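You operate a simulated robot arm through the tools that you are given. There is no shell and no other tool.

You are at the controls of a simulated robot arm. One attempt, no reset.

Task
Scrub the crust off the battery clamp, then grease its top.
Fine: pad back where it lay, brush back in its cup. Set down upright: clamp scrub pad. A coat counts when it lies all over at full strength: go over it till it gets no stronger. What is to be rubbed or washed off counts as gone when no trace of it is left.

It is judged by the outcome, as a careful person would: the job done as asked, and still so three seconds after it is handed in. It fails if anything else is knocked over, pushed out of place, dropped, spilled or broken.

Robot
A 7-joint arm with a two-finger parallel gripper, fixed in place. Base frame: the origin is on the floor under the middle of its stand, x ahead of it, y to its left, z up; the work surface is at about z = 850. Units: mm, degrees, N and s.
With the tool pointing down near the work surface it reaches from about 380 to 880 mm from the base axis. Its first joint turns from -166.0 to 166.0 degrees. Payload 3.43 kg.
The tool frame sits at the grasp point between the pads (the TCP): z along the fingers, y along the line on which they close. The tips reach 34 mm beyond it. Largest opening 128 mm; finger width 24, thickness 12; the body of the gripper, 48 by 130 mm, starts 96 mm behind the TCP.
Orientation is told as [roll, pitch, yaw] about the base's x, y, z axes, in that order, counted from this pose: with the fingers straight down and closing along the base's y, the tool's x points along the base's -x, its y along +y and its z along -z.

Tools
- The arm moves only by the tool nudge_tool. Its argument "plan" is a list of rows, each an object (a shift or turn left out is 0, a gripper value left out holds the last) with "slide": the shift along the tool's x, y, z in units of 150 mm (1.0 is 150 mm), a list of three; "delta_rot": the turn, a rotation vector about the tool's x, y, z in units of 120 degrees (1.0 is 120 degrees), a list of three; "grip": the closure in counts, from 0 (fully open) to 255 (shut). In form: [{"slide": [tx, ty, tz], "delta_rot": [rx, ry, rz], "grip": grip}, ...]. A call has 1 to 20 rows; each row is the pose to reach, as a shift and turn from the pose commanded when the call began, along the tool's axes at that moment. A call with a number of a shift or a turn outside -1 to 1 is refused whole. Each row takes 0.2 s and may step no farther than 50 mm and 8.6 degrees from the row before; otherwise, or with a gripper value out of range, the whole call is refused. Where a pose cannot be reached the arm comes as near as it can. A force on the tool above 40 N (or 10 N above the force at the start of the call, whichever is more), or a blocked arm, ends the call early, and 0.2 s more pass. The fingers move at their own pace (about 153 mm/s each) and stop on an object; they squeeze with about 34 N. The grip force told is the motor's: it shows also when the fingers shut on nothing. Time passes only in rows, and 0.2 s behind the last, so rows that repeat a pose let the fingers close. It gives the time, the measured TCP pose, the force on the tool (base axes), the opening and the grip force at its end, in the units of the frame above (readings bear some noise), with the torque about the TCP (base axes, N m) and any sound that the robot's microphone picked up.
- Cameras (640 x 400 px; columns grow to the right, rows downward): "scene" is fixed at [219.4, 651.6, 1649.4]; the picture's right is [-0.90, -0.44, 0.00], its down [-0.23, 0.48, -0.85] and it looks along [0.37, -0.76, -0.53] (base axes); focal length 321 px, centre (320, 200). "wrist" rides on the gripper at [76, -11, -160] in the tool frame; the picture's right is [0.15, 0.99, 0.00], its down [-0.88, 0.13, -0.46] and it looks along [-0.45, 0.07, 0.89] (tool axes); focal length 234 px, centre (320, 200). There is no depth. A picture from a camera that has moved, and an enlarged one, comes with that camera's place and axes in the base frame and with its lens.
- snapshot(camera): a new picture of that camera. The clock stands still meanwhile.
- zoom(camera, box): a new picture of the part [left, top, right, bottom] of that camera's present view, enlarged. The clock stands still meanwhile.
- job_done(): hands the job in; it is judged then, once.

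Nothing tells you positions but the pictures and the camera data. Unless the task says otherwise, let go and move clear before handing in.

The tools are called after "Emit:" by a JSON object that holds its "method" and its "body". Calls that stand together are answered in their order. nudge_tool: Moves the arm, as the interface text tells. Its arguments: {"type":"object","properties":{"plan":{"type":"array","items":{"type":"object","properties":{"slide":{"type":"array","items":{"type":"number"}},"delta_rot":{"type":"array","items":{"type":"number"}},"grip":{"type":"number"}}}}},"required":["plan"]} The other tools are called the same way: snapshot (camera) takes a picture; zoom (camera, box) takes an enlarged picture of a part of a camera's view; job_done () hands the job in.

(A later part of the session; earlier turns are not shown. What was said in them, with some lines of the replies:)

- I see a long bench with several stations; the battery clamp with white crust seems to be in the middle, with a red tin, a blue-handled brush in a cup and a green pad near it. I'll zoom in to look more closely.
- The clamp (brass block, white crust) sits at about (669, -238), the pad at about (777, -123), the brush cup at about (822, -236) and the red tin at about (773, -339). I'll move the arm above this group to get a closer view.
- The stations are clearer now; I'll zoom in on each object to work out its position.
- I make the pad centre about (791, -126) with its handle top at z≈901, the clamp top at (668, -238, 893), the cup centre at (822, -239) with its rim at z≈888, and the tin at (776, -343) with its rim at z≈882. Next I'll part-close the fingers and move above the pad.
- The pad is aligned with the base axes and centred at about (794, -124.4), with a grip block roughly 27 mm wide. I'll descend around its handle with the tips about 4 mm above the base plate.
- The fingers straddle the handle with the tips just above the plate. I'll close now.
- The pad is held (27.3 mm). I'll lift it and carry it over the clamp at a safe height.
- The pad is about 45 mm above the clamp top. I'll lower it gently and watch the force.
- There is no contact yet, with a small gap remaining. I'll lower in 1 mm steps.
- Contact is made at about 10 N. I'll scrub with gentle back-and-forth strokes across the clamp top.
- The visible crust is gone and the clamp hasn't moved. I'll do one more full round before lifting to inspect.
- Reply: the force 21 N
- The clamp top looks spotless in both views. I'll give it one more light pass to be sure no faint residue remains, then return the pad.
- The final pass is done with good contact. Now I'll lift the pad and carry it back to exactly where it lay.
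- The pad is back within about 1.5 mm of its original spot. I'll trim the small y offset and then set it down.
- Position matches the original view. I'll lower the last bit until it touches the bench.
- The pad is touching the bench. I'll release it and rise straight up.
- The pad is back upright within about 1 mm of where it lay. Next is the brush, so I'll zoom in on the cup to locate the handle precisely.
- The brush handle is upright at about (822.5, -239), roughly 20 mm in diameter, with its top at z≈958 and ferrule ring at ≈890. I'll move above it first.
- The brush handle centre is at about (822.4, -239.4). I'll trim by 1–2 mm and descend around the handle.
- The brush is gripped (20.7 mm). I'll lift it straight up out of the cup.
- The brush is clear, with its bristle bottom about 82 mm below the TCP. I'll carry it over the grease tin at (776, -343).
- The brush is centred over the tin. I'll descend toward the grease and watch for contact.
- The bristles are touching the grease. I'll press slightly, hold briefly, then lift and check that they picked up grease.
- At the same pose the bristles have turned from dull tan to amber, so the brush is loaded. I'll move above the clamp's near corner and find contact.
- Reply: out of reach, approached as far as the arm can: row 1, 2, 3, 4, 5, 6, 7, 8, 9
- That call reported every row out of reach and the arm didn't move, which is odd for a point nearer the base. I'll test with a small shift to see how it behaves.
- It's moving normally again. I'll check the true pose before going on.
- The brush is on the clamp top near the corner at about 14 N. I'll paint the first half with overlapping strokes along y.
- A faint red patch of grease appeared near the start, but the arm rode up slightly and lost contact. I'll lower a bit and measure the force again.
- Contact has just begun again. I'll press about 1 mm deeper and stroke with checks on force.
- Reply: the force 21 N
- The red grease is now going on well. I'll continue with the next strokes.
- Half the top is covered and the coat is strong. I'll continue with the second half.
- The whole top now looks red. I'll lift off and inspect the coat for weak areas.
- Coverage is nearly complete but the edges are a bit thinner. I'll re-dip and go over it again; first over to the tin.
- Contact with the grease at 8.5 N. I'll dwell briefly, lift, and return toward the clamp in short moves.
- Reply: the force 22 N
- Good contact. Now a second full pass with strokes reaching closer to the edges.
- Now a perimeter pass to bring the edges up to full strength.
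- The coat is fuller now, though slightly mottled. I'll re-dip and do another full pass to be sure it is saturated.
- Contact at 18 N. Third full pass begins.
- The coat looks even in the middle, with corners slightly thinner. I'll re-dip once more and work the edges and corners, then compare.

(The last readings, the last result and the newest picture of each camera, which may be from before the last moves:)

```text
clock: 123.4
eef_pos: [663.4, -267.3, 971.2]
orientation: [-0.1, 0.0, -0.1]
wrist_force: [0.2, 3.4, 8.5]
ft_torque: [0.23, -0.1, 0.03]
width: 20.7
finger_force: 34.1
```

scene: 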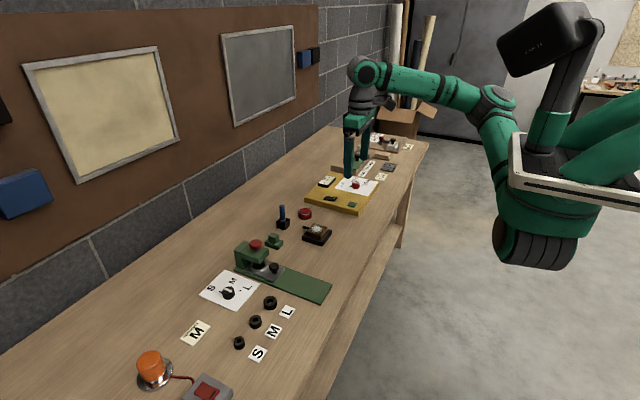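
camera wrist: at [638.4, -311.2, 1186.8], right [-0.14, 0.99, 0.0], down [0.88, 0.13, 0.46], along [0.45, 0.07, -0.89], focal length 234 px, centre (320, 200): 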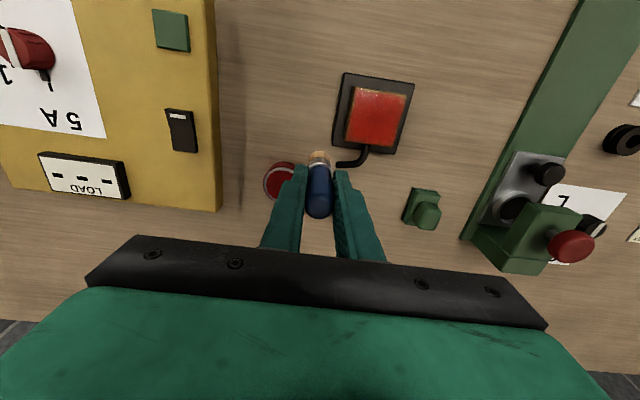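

Emit:
{"method": "nudge_tool", "body": {"plan": [{"slide": [-0.05, 0, 0.001], "grip": 255}, {"slide": [-0.05, 0.09, 0.001], "grip": 255}, {"slide": [-0.05, 0.18, 0.001], "grip": 255}, {"slide": [-0.05, 0.27, 0.001], "grip": 255}, {"slide": [-0.05, 0.37, 0.001], "grip": 255}, {"slide": [-0.1, 0.37, 0.001], "grip": 255}, {"slide": [-0.1, 0.27, 0.001], "grip": 255}, {"slide": [-0.1, 0.18, 0.001], "grip": 255}, {"slide": [-0.1, 0.09, 0.001], "grip": 255}, {"slide": [-0.1, 0, 0.001], "grip": 255}]}}

Emit:
{"method": "zoom", "body": {"camera": "wrist", "box": [260, 80, 400, 200]}}

Emit:
{"method": "zoom", "body": {"camera": "scene", "box": [295, 205, 345, 245]}}

```text
clock: 125.6
eef_pos: [678.1, -267.9, 971.6]
orientation: [-0.1, 0.0, -0.2]
wrist_force: [-1.1, 3.5, 7.5]
ft_torque: [0.22, -0.13, 0.05]
width: 20.8
finger_force: 34.7
```

```text
3.33 times, centred on (330, 140) of wrist
camera zoom: at [602.9, -277.9, 1131.5], right [-0.14, 0.99, 0.0], down [0.88, 0.13, 0.46], along [0.45, 0.07, -0.89], focal length 781 px, centre (287, 400)
```

zoom: 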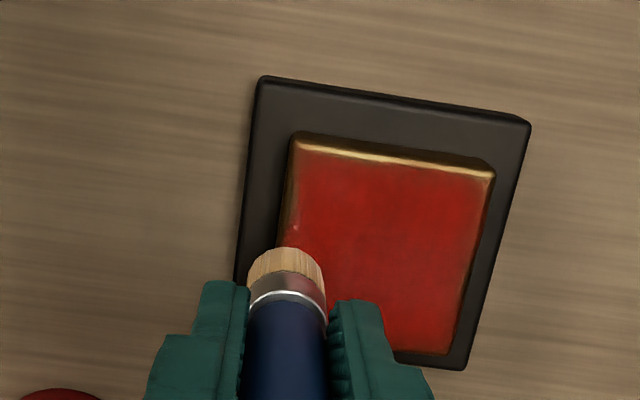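

```text
10.00 times, centred on (320, 225) of scene
camera zoom: at [219.4, 651.6, 1649.4], right [-0.9, -0.44, 0.0], down [-0.23, 0.48, -0.85], along [0.37, -0.76, -0.53], focal length 3212 px, centre (320, -50)
```

zoom: 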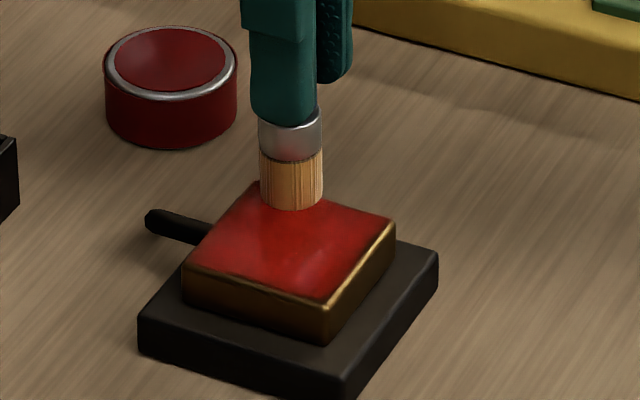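

Emit:
{"method": "nudge_tool", "body": {"plan": [{"slide": [-0.05, 0, 0.001], "grip": 255}, {"slide": [-0.05, 0.09, 0.001], "grip": 255}, {"slide": [-0.05, 0.18, 0.001], "grip": 255}, {"slide": [-0.05, 0.27, 0.001], "grip": 255}, {"slide": [-0.05, 0.37, 0.001], "grip": 255}, {"slide": [-0.098, 0.37, 0.001], "grip": 255}, {"slide": [-0.098, 0.27, 0.001], "grip": 255}, {"slide": [-0.098, 0.18, 0.001], "grip": 255}, {"slide": [-0.098, 0.09, 0.001], "grip": 255}, {"slide": [-0.098, 0, 0.001], "grip": 255}, {"slide": [-0.118, 0, 0.001], "grip": 255}, {"slide": [-0.118, 0.09, 0.001], "grip": 255}, {"slide": [-0.118, 0.18, 0.001], "grip": 255}, {"slide": [-0.118, 0.27, 0.001], "grip": 255}, {"slide": [-0.118, 0.37, 0.001], "grip": 255}]}}

```text
clock: 128.8
eef_pos: [695.8, -212.1, 972.7]
orientation: [0.0, 0.0, -0.1]
wrist_force: [0.1, -3.0, 12.7]
ft_torque: [-0.4, -0.11, 0.0]
width: 21.1
finger_force: 34.4
```

Emit:
{"method": "nudge_tool", "body": {"plan": [{"slide": [0, 0, -0.1], "grip": 255}, {"slide": [0, 0, -0.3], "grip": 255}, {"slide": [-0.1, -0.1, -0.44], "grip": 255}, {"slide": [-0.185, -0.2, -0.44], "grip": 255}, {"slide": [-0.185, -0.2, -0.44], "grip": 255}]}}

Emit:
{"method": "zoom", "body": {"camera": "scene", "box": [309, 221, 333, 238]}}

Emit:
{"method": "zoom", "body": {"camera": "wrist", "box": [295, 68, 350, 138]}}

Emit:
{"method": "zoom", "body": {"camera": "scene", "box": [285, 180, 345, 240]}}

```text
clock: 130.0
eef_pos: [724.7, -240.0, 1037.3]
orientation: [0.1, 0.0, -0.1]
wrist_force: [-0.4, -0.3, -1.3]
ft_torque: [0.01, 0.01, 0.0]
width: 20.4
finger_force: 34.0
```

```text
16.00 times, centred on (321, 230) of scene
camera zoom: at [219.4, 651.6, 1649.4], right [-0.9, -0.44, 0.0], down [-0.23, 0.48, -0.85], along [0.37, -0.76, -0.53], focal length 5139 px, centre (304, -272)
```

zoom: 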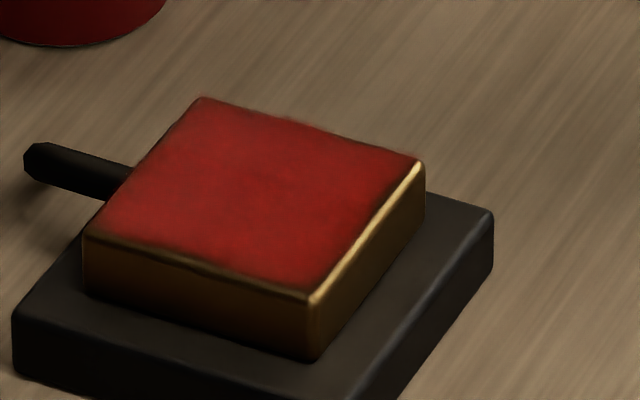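

```text
5.71 times, centred on (322, 103) of wrist
camera zoom: at [649.1, -251.7, 1197.1], right [-0.15, 0.99, 0.0], down [0.88, 0.13, 0.46], along [0.45, 0.07, -0.89], focal length 1338 px, centre (306, 754)
```

zoom: 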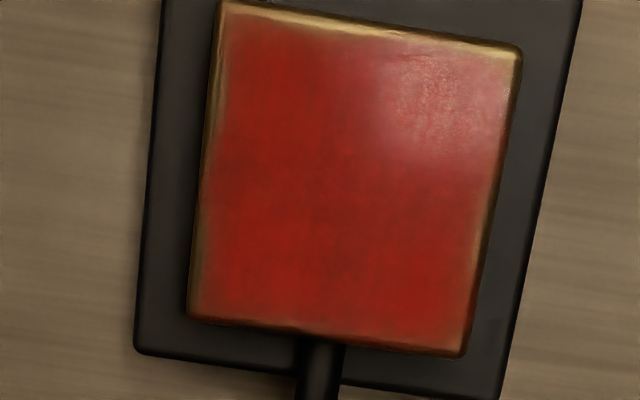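

```text
6.67 times, centred on (315, 210) of scene
camera zoom: at [219.4, 651.6, 1649.4], right [-0.9, -0.44, 0.0], down [-0.23, 0.48, -0.85], along [0.37, -0.76, -0.53], focal length 2141 px, centre (353, 133)
```

zoom: 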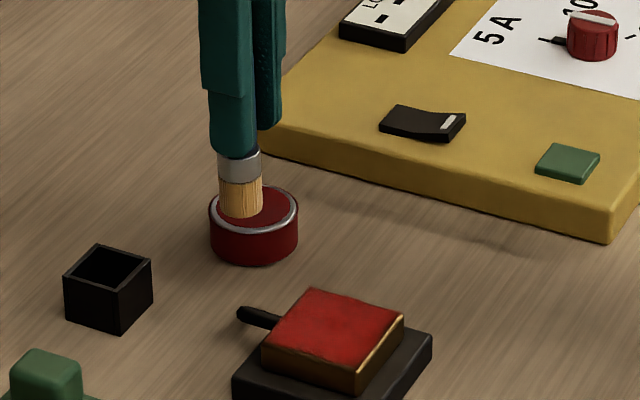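

The coat is unchanged from before this pass, so it is saturated all over. Now I'll take the brush back over its cup at (822.8, -239.4).

Emit:
{"method": "nudge_tool", "body": {"plan": [{"slide": [-0.15, 0.002, 0], "grip": 255}, {"slide": [-0.32, 0.004, 0], "grip": 255}, {"slide": [-0.49, 0.006, 0], "grip": 255}, {"slide": [-0.649, 0.009, 0], "grip": 255}, {"slide": [-0.649, 0.009, 0.15], "grip": 255}, {"slide": [-0.649, 0.009, 0.3], "grip": 255}, {"slide": [-0.649, 0.009, 0.35], "grip": 255}, {"slide": [-0.649, 0.009, 0.35], "grip": 255}]}}

Emit:
{"method": "zoom", "body": {"camera": "wrist", "box": [260, 100, 380, 220]}}

Emit:
{"method": "zoom", "body": {"camera": "scene", "box": [265, 195, 305, 235]}}

```text
clock: 131.8
eef_pos: [822.0, -240.6, 985.8]
orientation: [0.0, -0.1, -0.1]
wrist_force: [0.0, 0.0, -0.5]
ft_torque: [-0.04, -0.02, 0.0]
width: 20.9
finger_force: 34.0
```

```text
3.33 times, centred on (320, 160) of wrist
camera zoom: at [746.7, -251.1, 1144.9], right [-0.14, 0.99, 0.0], down [0.88, 0.13, 0.46], along [0.45, 0.07, -0.89], focal length 781 px, centre (320, 333)
```

zoom: 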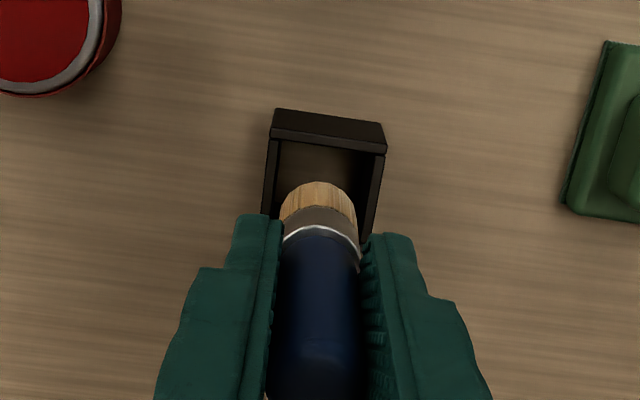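

```text
10.00 times, centred on (285, 215) of scene
camera zoom: at [219.4, 651.6, 1649.4], right [-0.9, -0.44, 0.0], down [-0.23, 0.48, -0.85], along [0.37, -0.76, -0.53], focal length 3212 px, centre (670, 50)
```

zoom: 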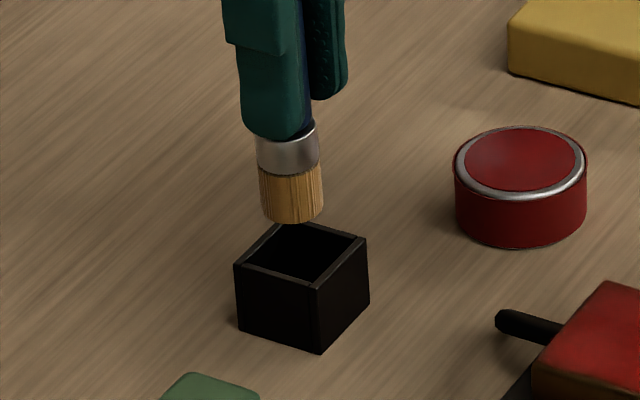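

The brush is vertical but about 2 mm off the cup centre. I'll trim by (-1.7, +2.2) mm, lower closer to the rim, and check again.

Emit:
{"method": "nudge_tool", "body": {"plan": [{"slide": [0.011, 0.015, 0], "grip": 255}, {"slide": [0.011, 0.015, 0.04], "grip": 255}, {"slide": [0.011, 0.015, 0.07], "grip": 255}, {"slide": [0.011, 0.015, 0.07], "grip": 255}]}}

Emit:
{"method": "zoom", "body": {"camera": "wrist", "box": [280, 110, 360, 190]}}

Emit:
{"method": "zoom", "body": {"camera": "scene", "box": [270, 205, 300, 235]}}

```text
clock: 132.8
eef_pos: [820.3, -238.4, 973.5]
orientation: [0.0, -0.1, -0.1]
wrist_force: [-0.1, -0.7, -0.7]
ft_torque: [0.05, 0.01, -0.02]
width: 20.8
finger_force: 34.2
```

```text
5.00 times, centred on (320, 150) of wrist
camera zoom: at [744.7, -248.8, 1134.5], right [-0.14, 0.99, 0.0], down [0.88, 0.13, 0.46], along [0.45, 0.07, -0.89], focal length 1171 px, centre (320, 450)
```

zoom: 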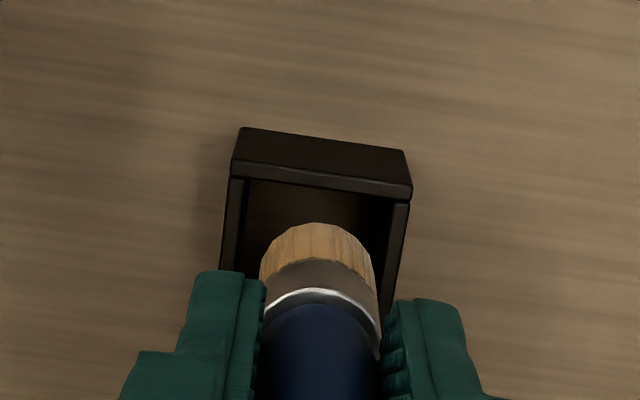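

```text
13.33 times, centred on (285, 220) of scene
camera zoom: at [219.4, 651.6, 1649.4], right [-0.9, -0.44, 0.0], down [-0.23, 0.48, -0.85], along [0.37, -0.76, -0.53], focal length 4283 px, centre (787, -67)
```

zoom: 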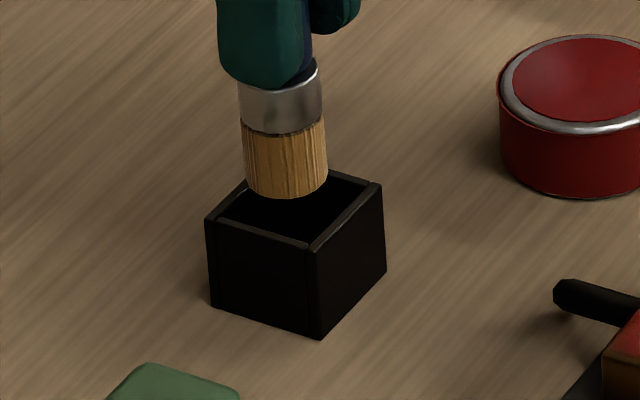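

The brush's y is centred; x is still about 2 mm too far. I'll trim that and start inserting slowly.

Emit:
{"method": "nudge_tool", "body": {"plan": [{"slide": [0.0133, 0, 0], "grip": 255}, {"slide": [0.0133, 0, 0], "grip": 255}, {"slide": [0.0133, 0, 0.03], "grip": 255}, {"slide": [0.0133, 0, 0.06], "grip": 255}, {"slide": [0.0133, 0, 0.06], "grip": 255}]}}

Emit:
{"method": "zoom", "body": {"camera": "wrist", "box": [280, 110, 360, 190]}}

Emit:
{"method": "zoom", "body": {"camera": "scene", "box": [270, 205, 300, 235]}}

```text
clock: 134.0
eef_pos: [818.0, -238.3, 966.0]
orientation: [0.0, 0.0, -0.1]
wrist_force: [-1.3, 0.5, -0.8]
ft_torque: [0.01, -0.02, 0.0]
width: 21.0
finger_force: 34.2
```

```text
5.00 times, centred on (320, 150) of wrist
camera zoom: at [742.6, -248.5, 1125.5], right [-0.14, 0.99, 0.0], down [0.88, 0.13, 0.46], along [0.45, 0.07, -0.89], focal length 1171 px, centre (320, 450)
```

zoom: 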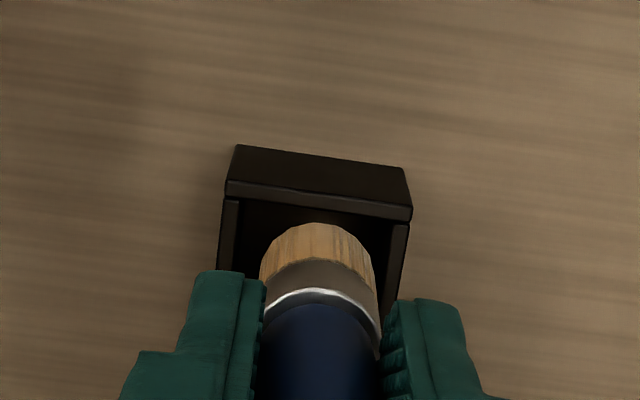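

```text
13.33 times, centred on (285, 220) of scene
camera zoom: at [219.4, 651.6, 1649.4], right [-0.9, -0.44, 0.0], down [-0.23, 0.48, -0.85], along [0.37, -0.76, -0.53], focal length 4283 px, centre (787, -67)
```

zoom: 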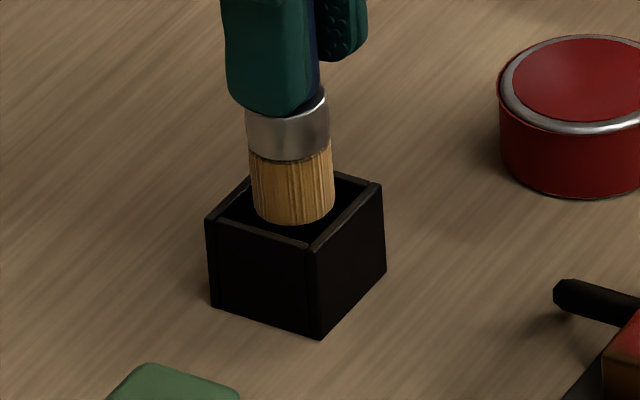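

The brush is at the rim and essentially centred over the opening. With a 1 mm y trim I'll lower into the cup.

Emit:
{"method": "nudge_tool", "body": {"plan": [{"slide": [-0.003, -0.007, 0], "grip": 255}, {"slide": [-0.003, -0.007, 0.03], "grip": 255}, {"slide": [-0.003, -0.007, 0.06], "grip": 255}, {"slide": [-0.003, -0.007, 0.09], "grip": 255}, {"slide": [-0.003, -0.007, 0.12], "grip": 255}, {"slide": [-0.003, -0.007, 0.12], "grip": 255}]}}

Emit:
{"method": "zoom", "body": {"camera": "wrist", "box": [280, 110, 360, 190]}}

Emit:
{"method": "zoom", "body": {"camera": "scene", "box": [270, 205, 300, 235]}}

```text
clock: 135.4
eef_pos: [818.4, -240.0, 946.9]
orientation: [0.0, 0.0, -0.1]
wrist_force: [0.3, -0.3, -0.1]
ft_torque: [0.0, -0.03, 0.05]
width: 21.0
finger_force: 33.7
```

```text
5.00 times, centred on (320, 150) of wrist
camera zoom: at [742.6, -250.4, 1107.3], right [-0.14, 0.99, 0.0], down [0.88, 0.13, 0.46], along [0.45, 0.07, -0.89], focal length 1171 px, centre (320, 450)
```

zoom: 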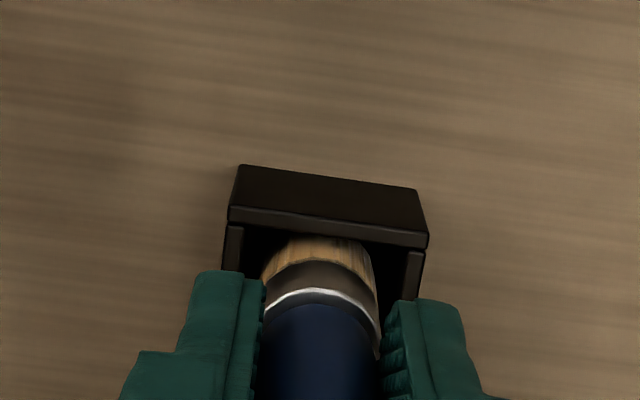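

```text
13.33 times, centred on (285, 220) of scene
camera zoom: at [219.4, 651.6, 1649.4], right [-0.9, -0.44, 0.0], down [-0.23, 0.48, -0.85], along [0.37, -0.76, -0.53], focal length 4283 px, centre (787, -67)
```

zoom: 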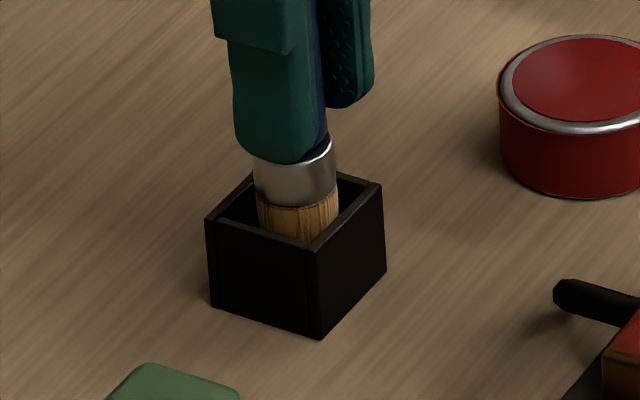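

The brush is sliding in without touching. I'll continue down toward the floor of the cup.

Emit:
{"method": "nudge_tool", "body": {"plan": [{"slide": [-0.006, 0, 0.0], "grip": 255}, {"slide": [-0.006, 0, 0.03], "grip": 255}, {"slide": [-0.006, 0, 0.06], "grip": 255}, {"slide": [-0.006, 0, 0.085], "grip": 255}, {"slide": [-0.006, 0, 0.095], "grip": 255}, {"slide": [-0.006, 0, 0.095], "grip": 255}]}}

Emit:
{"method": "zoom", "body": {"camera": "scene", "box": [270, 205, 300, 235]}}

Emit:
{"method": "zoom", "body": {"camera": "wrist", "box": [280, 110, 360, 190]}}

```text
clock: 136.8
eef_pos: [819.6, -239.1, 933.9]
orientation: [0.0, 0.0, -0.1]
wrist_force: [-0.1, -0.4, -1.1]
ft_torque: [0.02, -0.02, 0.01]
width: 21.0
finger_force: 33.5
```

```text
13.33 times, centred on (285, 220) of scene
camera zoom: at [219.4, 651.6, 1649.4], right [-0.9, -0.44, 0.0], down [-0.23, 0.48, -0.85], along [0.37, -0.76, -0.53], focal length 4283 px, centre (787, -67)
```

zoom: 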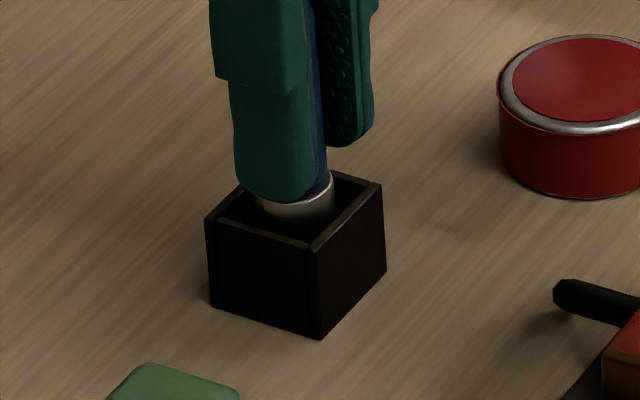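

```text
5.00 times, centred on (320, 150) of wrist
camera zoom: at [743.1, -249.8, 1093.2], right [-0.14, 0.99, 0.0], down [0.88, 0.13, 0.46], along [0.45, 0.07, -0.89], focal length 1171 px, centre (320, 450)
```

zoom: 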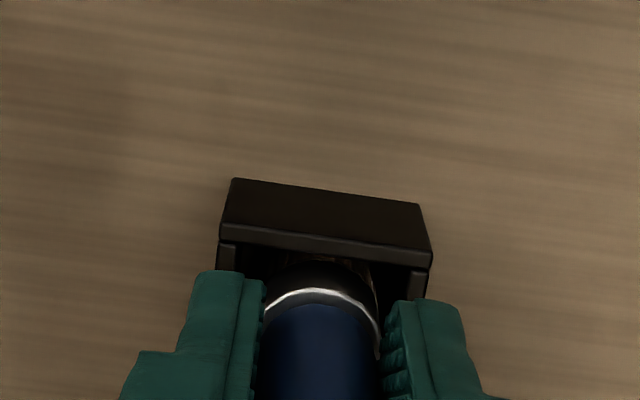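

Emit:
{"method": "nudge_tool", "body": {"plan": [{"slide": [0, 0, 0.007], "grip": 255}, {"slide": [0, 0, 0.014], "grip": 255}, {"slide": [0, 0, 0.014], "grip": 255}]}}

```text
clock: 137.6
eef_pos: [818.7, -239.1, 931.5]
orientation: [0.0, 0.0, -0.1]
wrist_force: [-1.4, 0.0, 3.6]
ft_torque: [-0.03, 0.02, -0.04]
width: 20.9
finger_force: 34.5
```

Emit:
{"method": "zoom", "body": {"camera": "scene", "box": [270, 205, 300, 235]}}

Emit:
{"method": "zoom", "body": {"camera": "wrist", "box": [250, 110, 390, 230]}}

```text
13.33 times, centred on (285, 220) of scene
camera zoom: at [219.4, 651.6, 1649.4], right [-0.9, -0.44, 0.0], down [-0.23, 0.48, -0.85], along [0.37, -0.76, -0.53], focal length 4283 px, centre (787, -67)
```

zoom: 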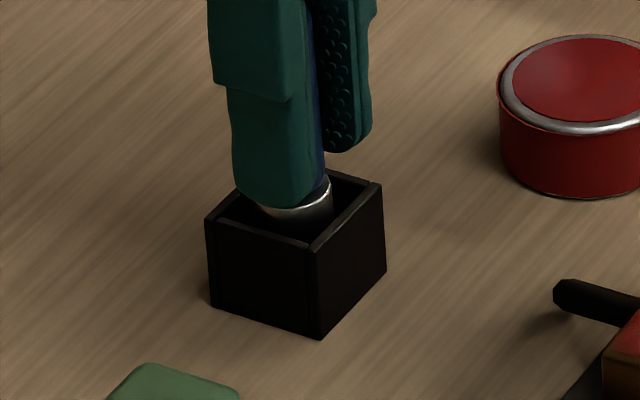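

```text
3.33 times, centred on (320, 170) of wrist
camera zoom: at [743.6, -249.5, 1091.0], right [-0.14, 0.99, 0.0], down [0.88, 0.13, 0.46], along [0.45, 0.07, -0.89], focal length 781 px, centre (320, 300)
```

zoom: 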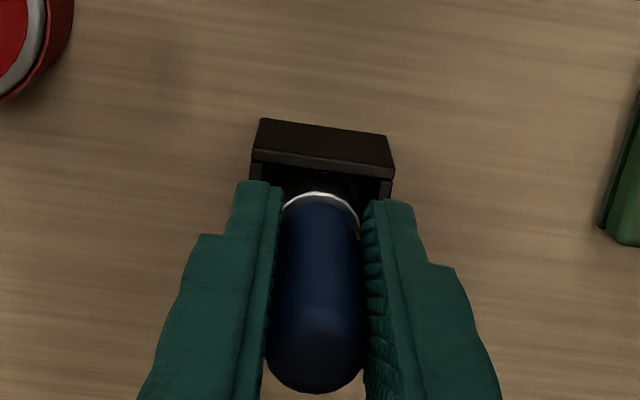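

The brush is resting on the cup floor (3.6 N). I'll release it and rise straight up.

Emit:
{"method": "nudge_tool", "body": {"plan": [{"slide": [0, 0, 0], "grip": 200}, {"slide": [0, 0, 0], "grip": 150}, {"slide": [0, 0, 0], "grip": 120}, {"slide": [0, 0, 0], "grip": 120}]}}

Emit:
{"method": "zoom", "body": {"camera": "wrist", "box": [240, 110, 400, 230]}}

Emit:
{"method": "zoom", "body": {"camera": "scene", "box": [260, 190, 310, 235]}}

```text
clock: 138.6
eef_pos: [819.1, -238.9, 930.6]
orientation: [-0.1, 0.0, -0.2]
wrist_force: [0.6, -0.2, 0.5]
ft_torque: [0.01, 0.01, -0.01]
width: 67.8
finger_force: 0.1
```

```text
3.33 times, centred on (320, 170) of wrist
camera zoom: at [743.7, -249.5, 1090.8], right [-0.14, 0.99, 0.0], down [0.88, 0.13, 0.46], along [0.45, 0.07, -0.89], focal length 781 px, centre (320, 300)
```

zoom: 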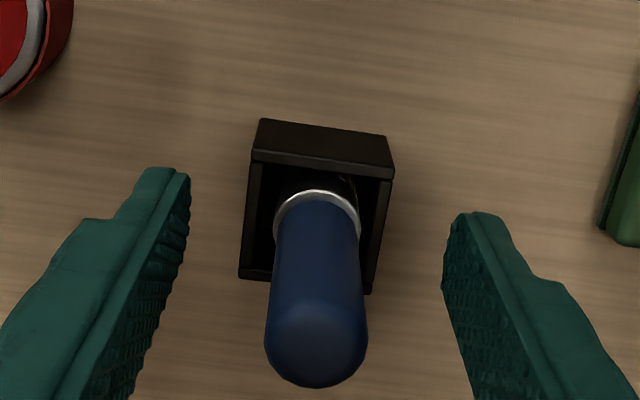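

```text
8.89 times, centred on (285, 212) of scene
camera zoom: at [219.4, 651.6, 1649.4], right [-0.9, -0.44, 0.0], down [-0.23, 0.48, -0.85], along [0.37, -0.76, -0.53], focal length 2855 px, centre (631, 89)
```

zoom: 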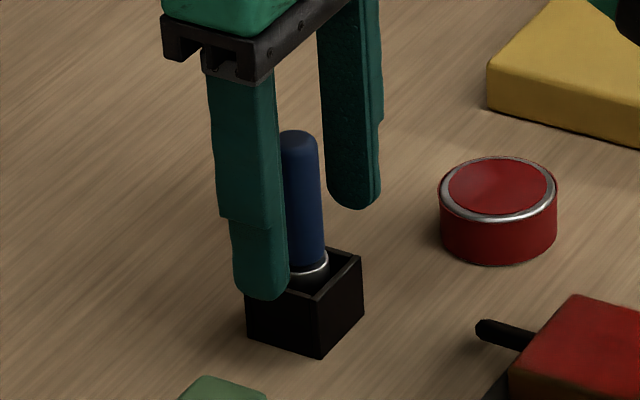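

The brush stands upright in its cup. I'll rise straight up and clear, then check the whole scene.

Emit:
{"method": "nudge_tool", "body": {"plan": [{"slide": [0, 0, -0.1], "grip": 120}, {"slide": [0, 0, -0.3], "grip": 120}, {"slide": [0, 0, -0.6], "grip": 120}, {"slide": [0, 0, -0.9], "grip": 120}, {"slide": [0.2, 0, -1.0], "grip": 120}, {"slide": [0.5, 0, -1.0], "grip": 120}, {"slide": [0.8, 0, -1.0], "grip": 120}, {"slide": [1.0, 0, -1.0], "grip": 120}, {"slide": [1.0, 0, -1.0], "grip": 120}]}}

Emit:
{"method": "snapshot", "body": {"camera": "wrist"}}

Emit:
{"method": "zoom", "body": {"camera": "scene", "box": [260, 195, 340, 255]}}

Emit:
{"method": "zoom", "body": {"camera": "wrist", "box": [270, 90, 370, 190]}}

Emit:
{"method": "snapshot", "body": {"camera": "scene"}}

```text
clock: 140.6
eef_pos: [668.6, -241.1, 1078.9]
orientation: [0.0, 0.0, -0.1]
wrist_force: [0.2, 0.8, 0.7]
ft_torque: [-0.01, -0.01, -0.02]
width: 67.8
finger_force: 0.0
```

```text
taken
camera wrist: at [593.1, -250.9, 1238.9], right [-0.14, 0.99, 0.0], down [0.88, 0.13, 0.46], along [0.45, 0.07, -0.89], focal length 234 px, centre (320, 200)
```

wrist: 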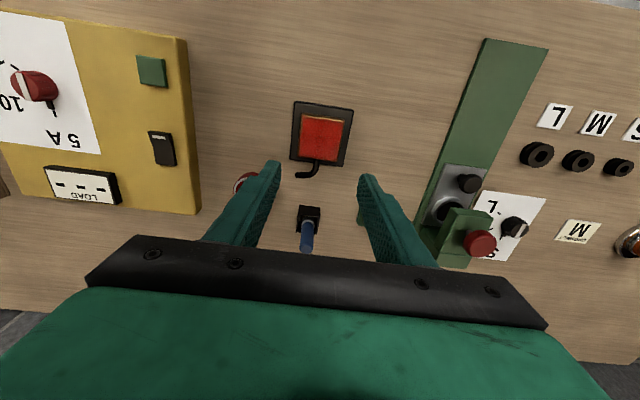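

```text
6.67 times, centred on (300, 225) of scene
camera zoom: at [219.4, 651.6, 1649.4], right [-0.9, -0.44, 0.0], down [-0.23, 0.48, -0.85], along [0.37, -0.76, -0.53], focal length 2141 px, centre (453, 33)
```

zoom: 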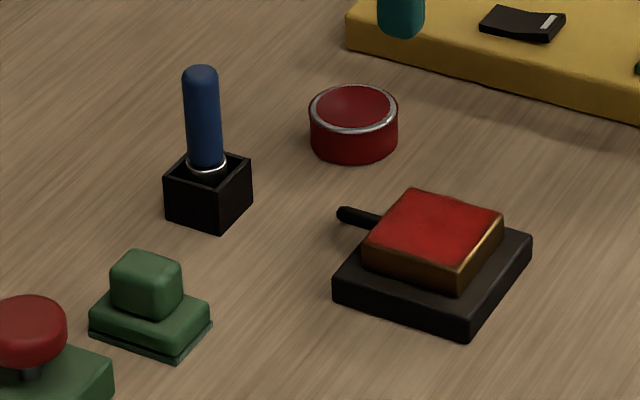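

```text
4.00 times, centred on (320, 140) of wrist
camera zoom: at [593.1, -250.9, 1238.9], right [-0.14, 0.99, 0.0], down [0.88, 0.13, 0.46], along [0.45, 0.07, -0.89], focal length 937 px, centre (320, 440)
```

zoom: 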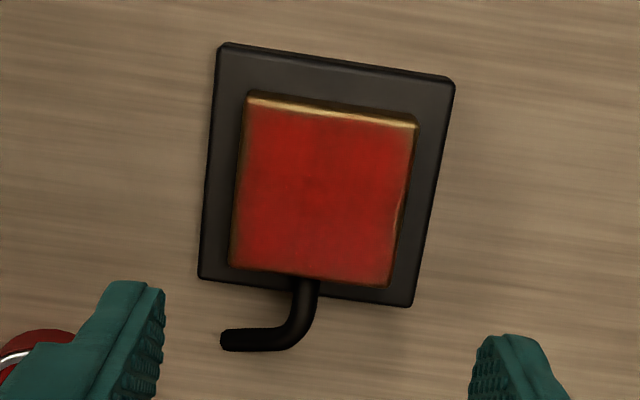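

```text
taken
```

scene: 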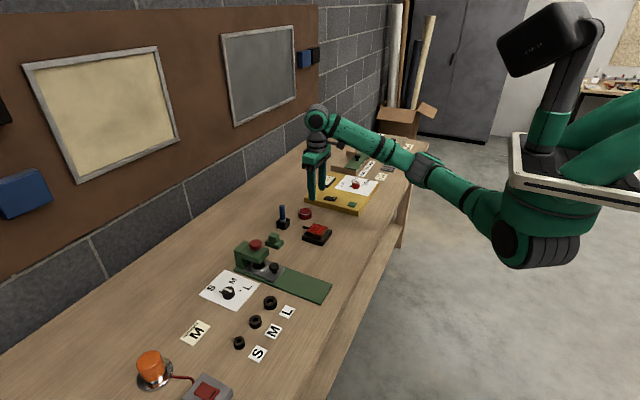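

Everything is back in place. One last close look at the coat's corners and edges before handing in.

Emit:
{"method": "zoom", "body": {"camera": "wrist", "box": [292, 108, 352, 168]}}

Emit:
{"method": "zoom", "body": {"camera": "scene", "box": [309, 221, 333, 238]}}

```text
6.67 times, centred on (322, 138) of wrist
camera zoom: at [593.1, -250.9, 1238.9], right [-0.14, 0.99, 0.0], down [0.88, 0.13, 0.46], along [0.45, 0.07, -0.89], focal length 1561 px, centre (307, 613)
```

zoom: 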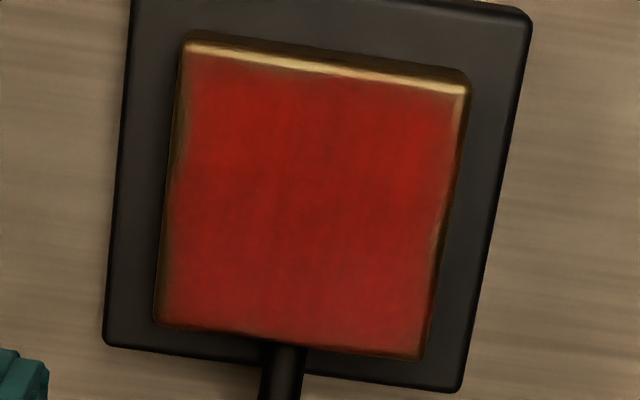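

```text
16.00 times, centred on (321, 230) of scene
camera zoom: at [219.4, 651.6, 1649.4], right [-0.9, -0.44, 0.0], down [-0.23, 0.48, -0.85], along [0.37, -0.76, -0.53], focal length 5139 px, centre (304, -272)
```

zoom: 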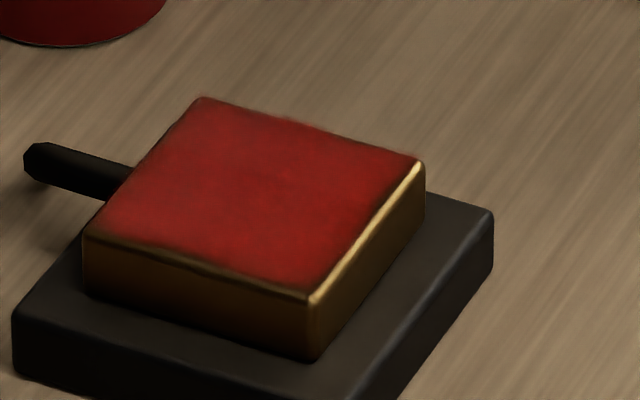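

The clamp is free of crust and its top carries an even, saturated grease coat. The pad lies upright in its place, the brush stands in its cup, nothing else has moved and the arm is clear, so I'm handing in.

Emit:
{"method": "job_done", "body": {}}

```text
The job is handed in.
```

The battery clamp is scrubbed and greased, and I've handed the job in; the judge's result has not come back to me.

- **Scrubbing:** no trace of crust showed from either camera after two passes. I gave it a further light pass to be sure.
- **Grease:** I made four passes with fresh dips between them. The last pass made no visible difference, so I took the coat as full strength. It fades slightly within about 2 mm of the edges, and repeated strokes there did not change that.
- **Tools:** the pad is upright, about 1 mm from where it lay. The brush stands in its cup.
- **Surroundings:** the tin, cup and clamp show no movement in the pictures, and the gripper is open and clear of everything.
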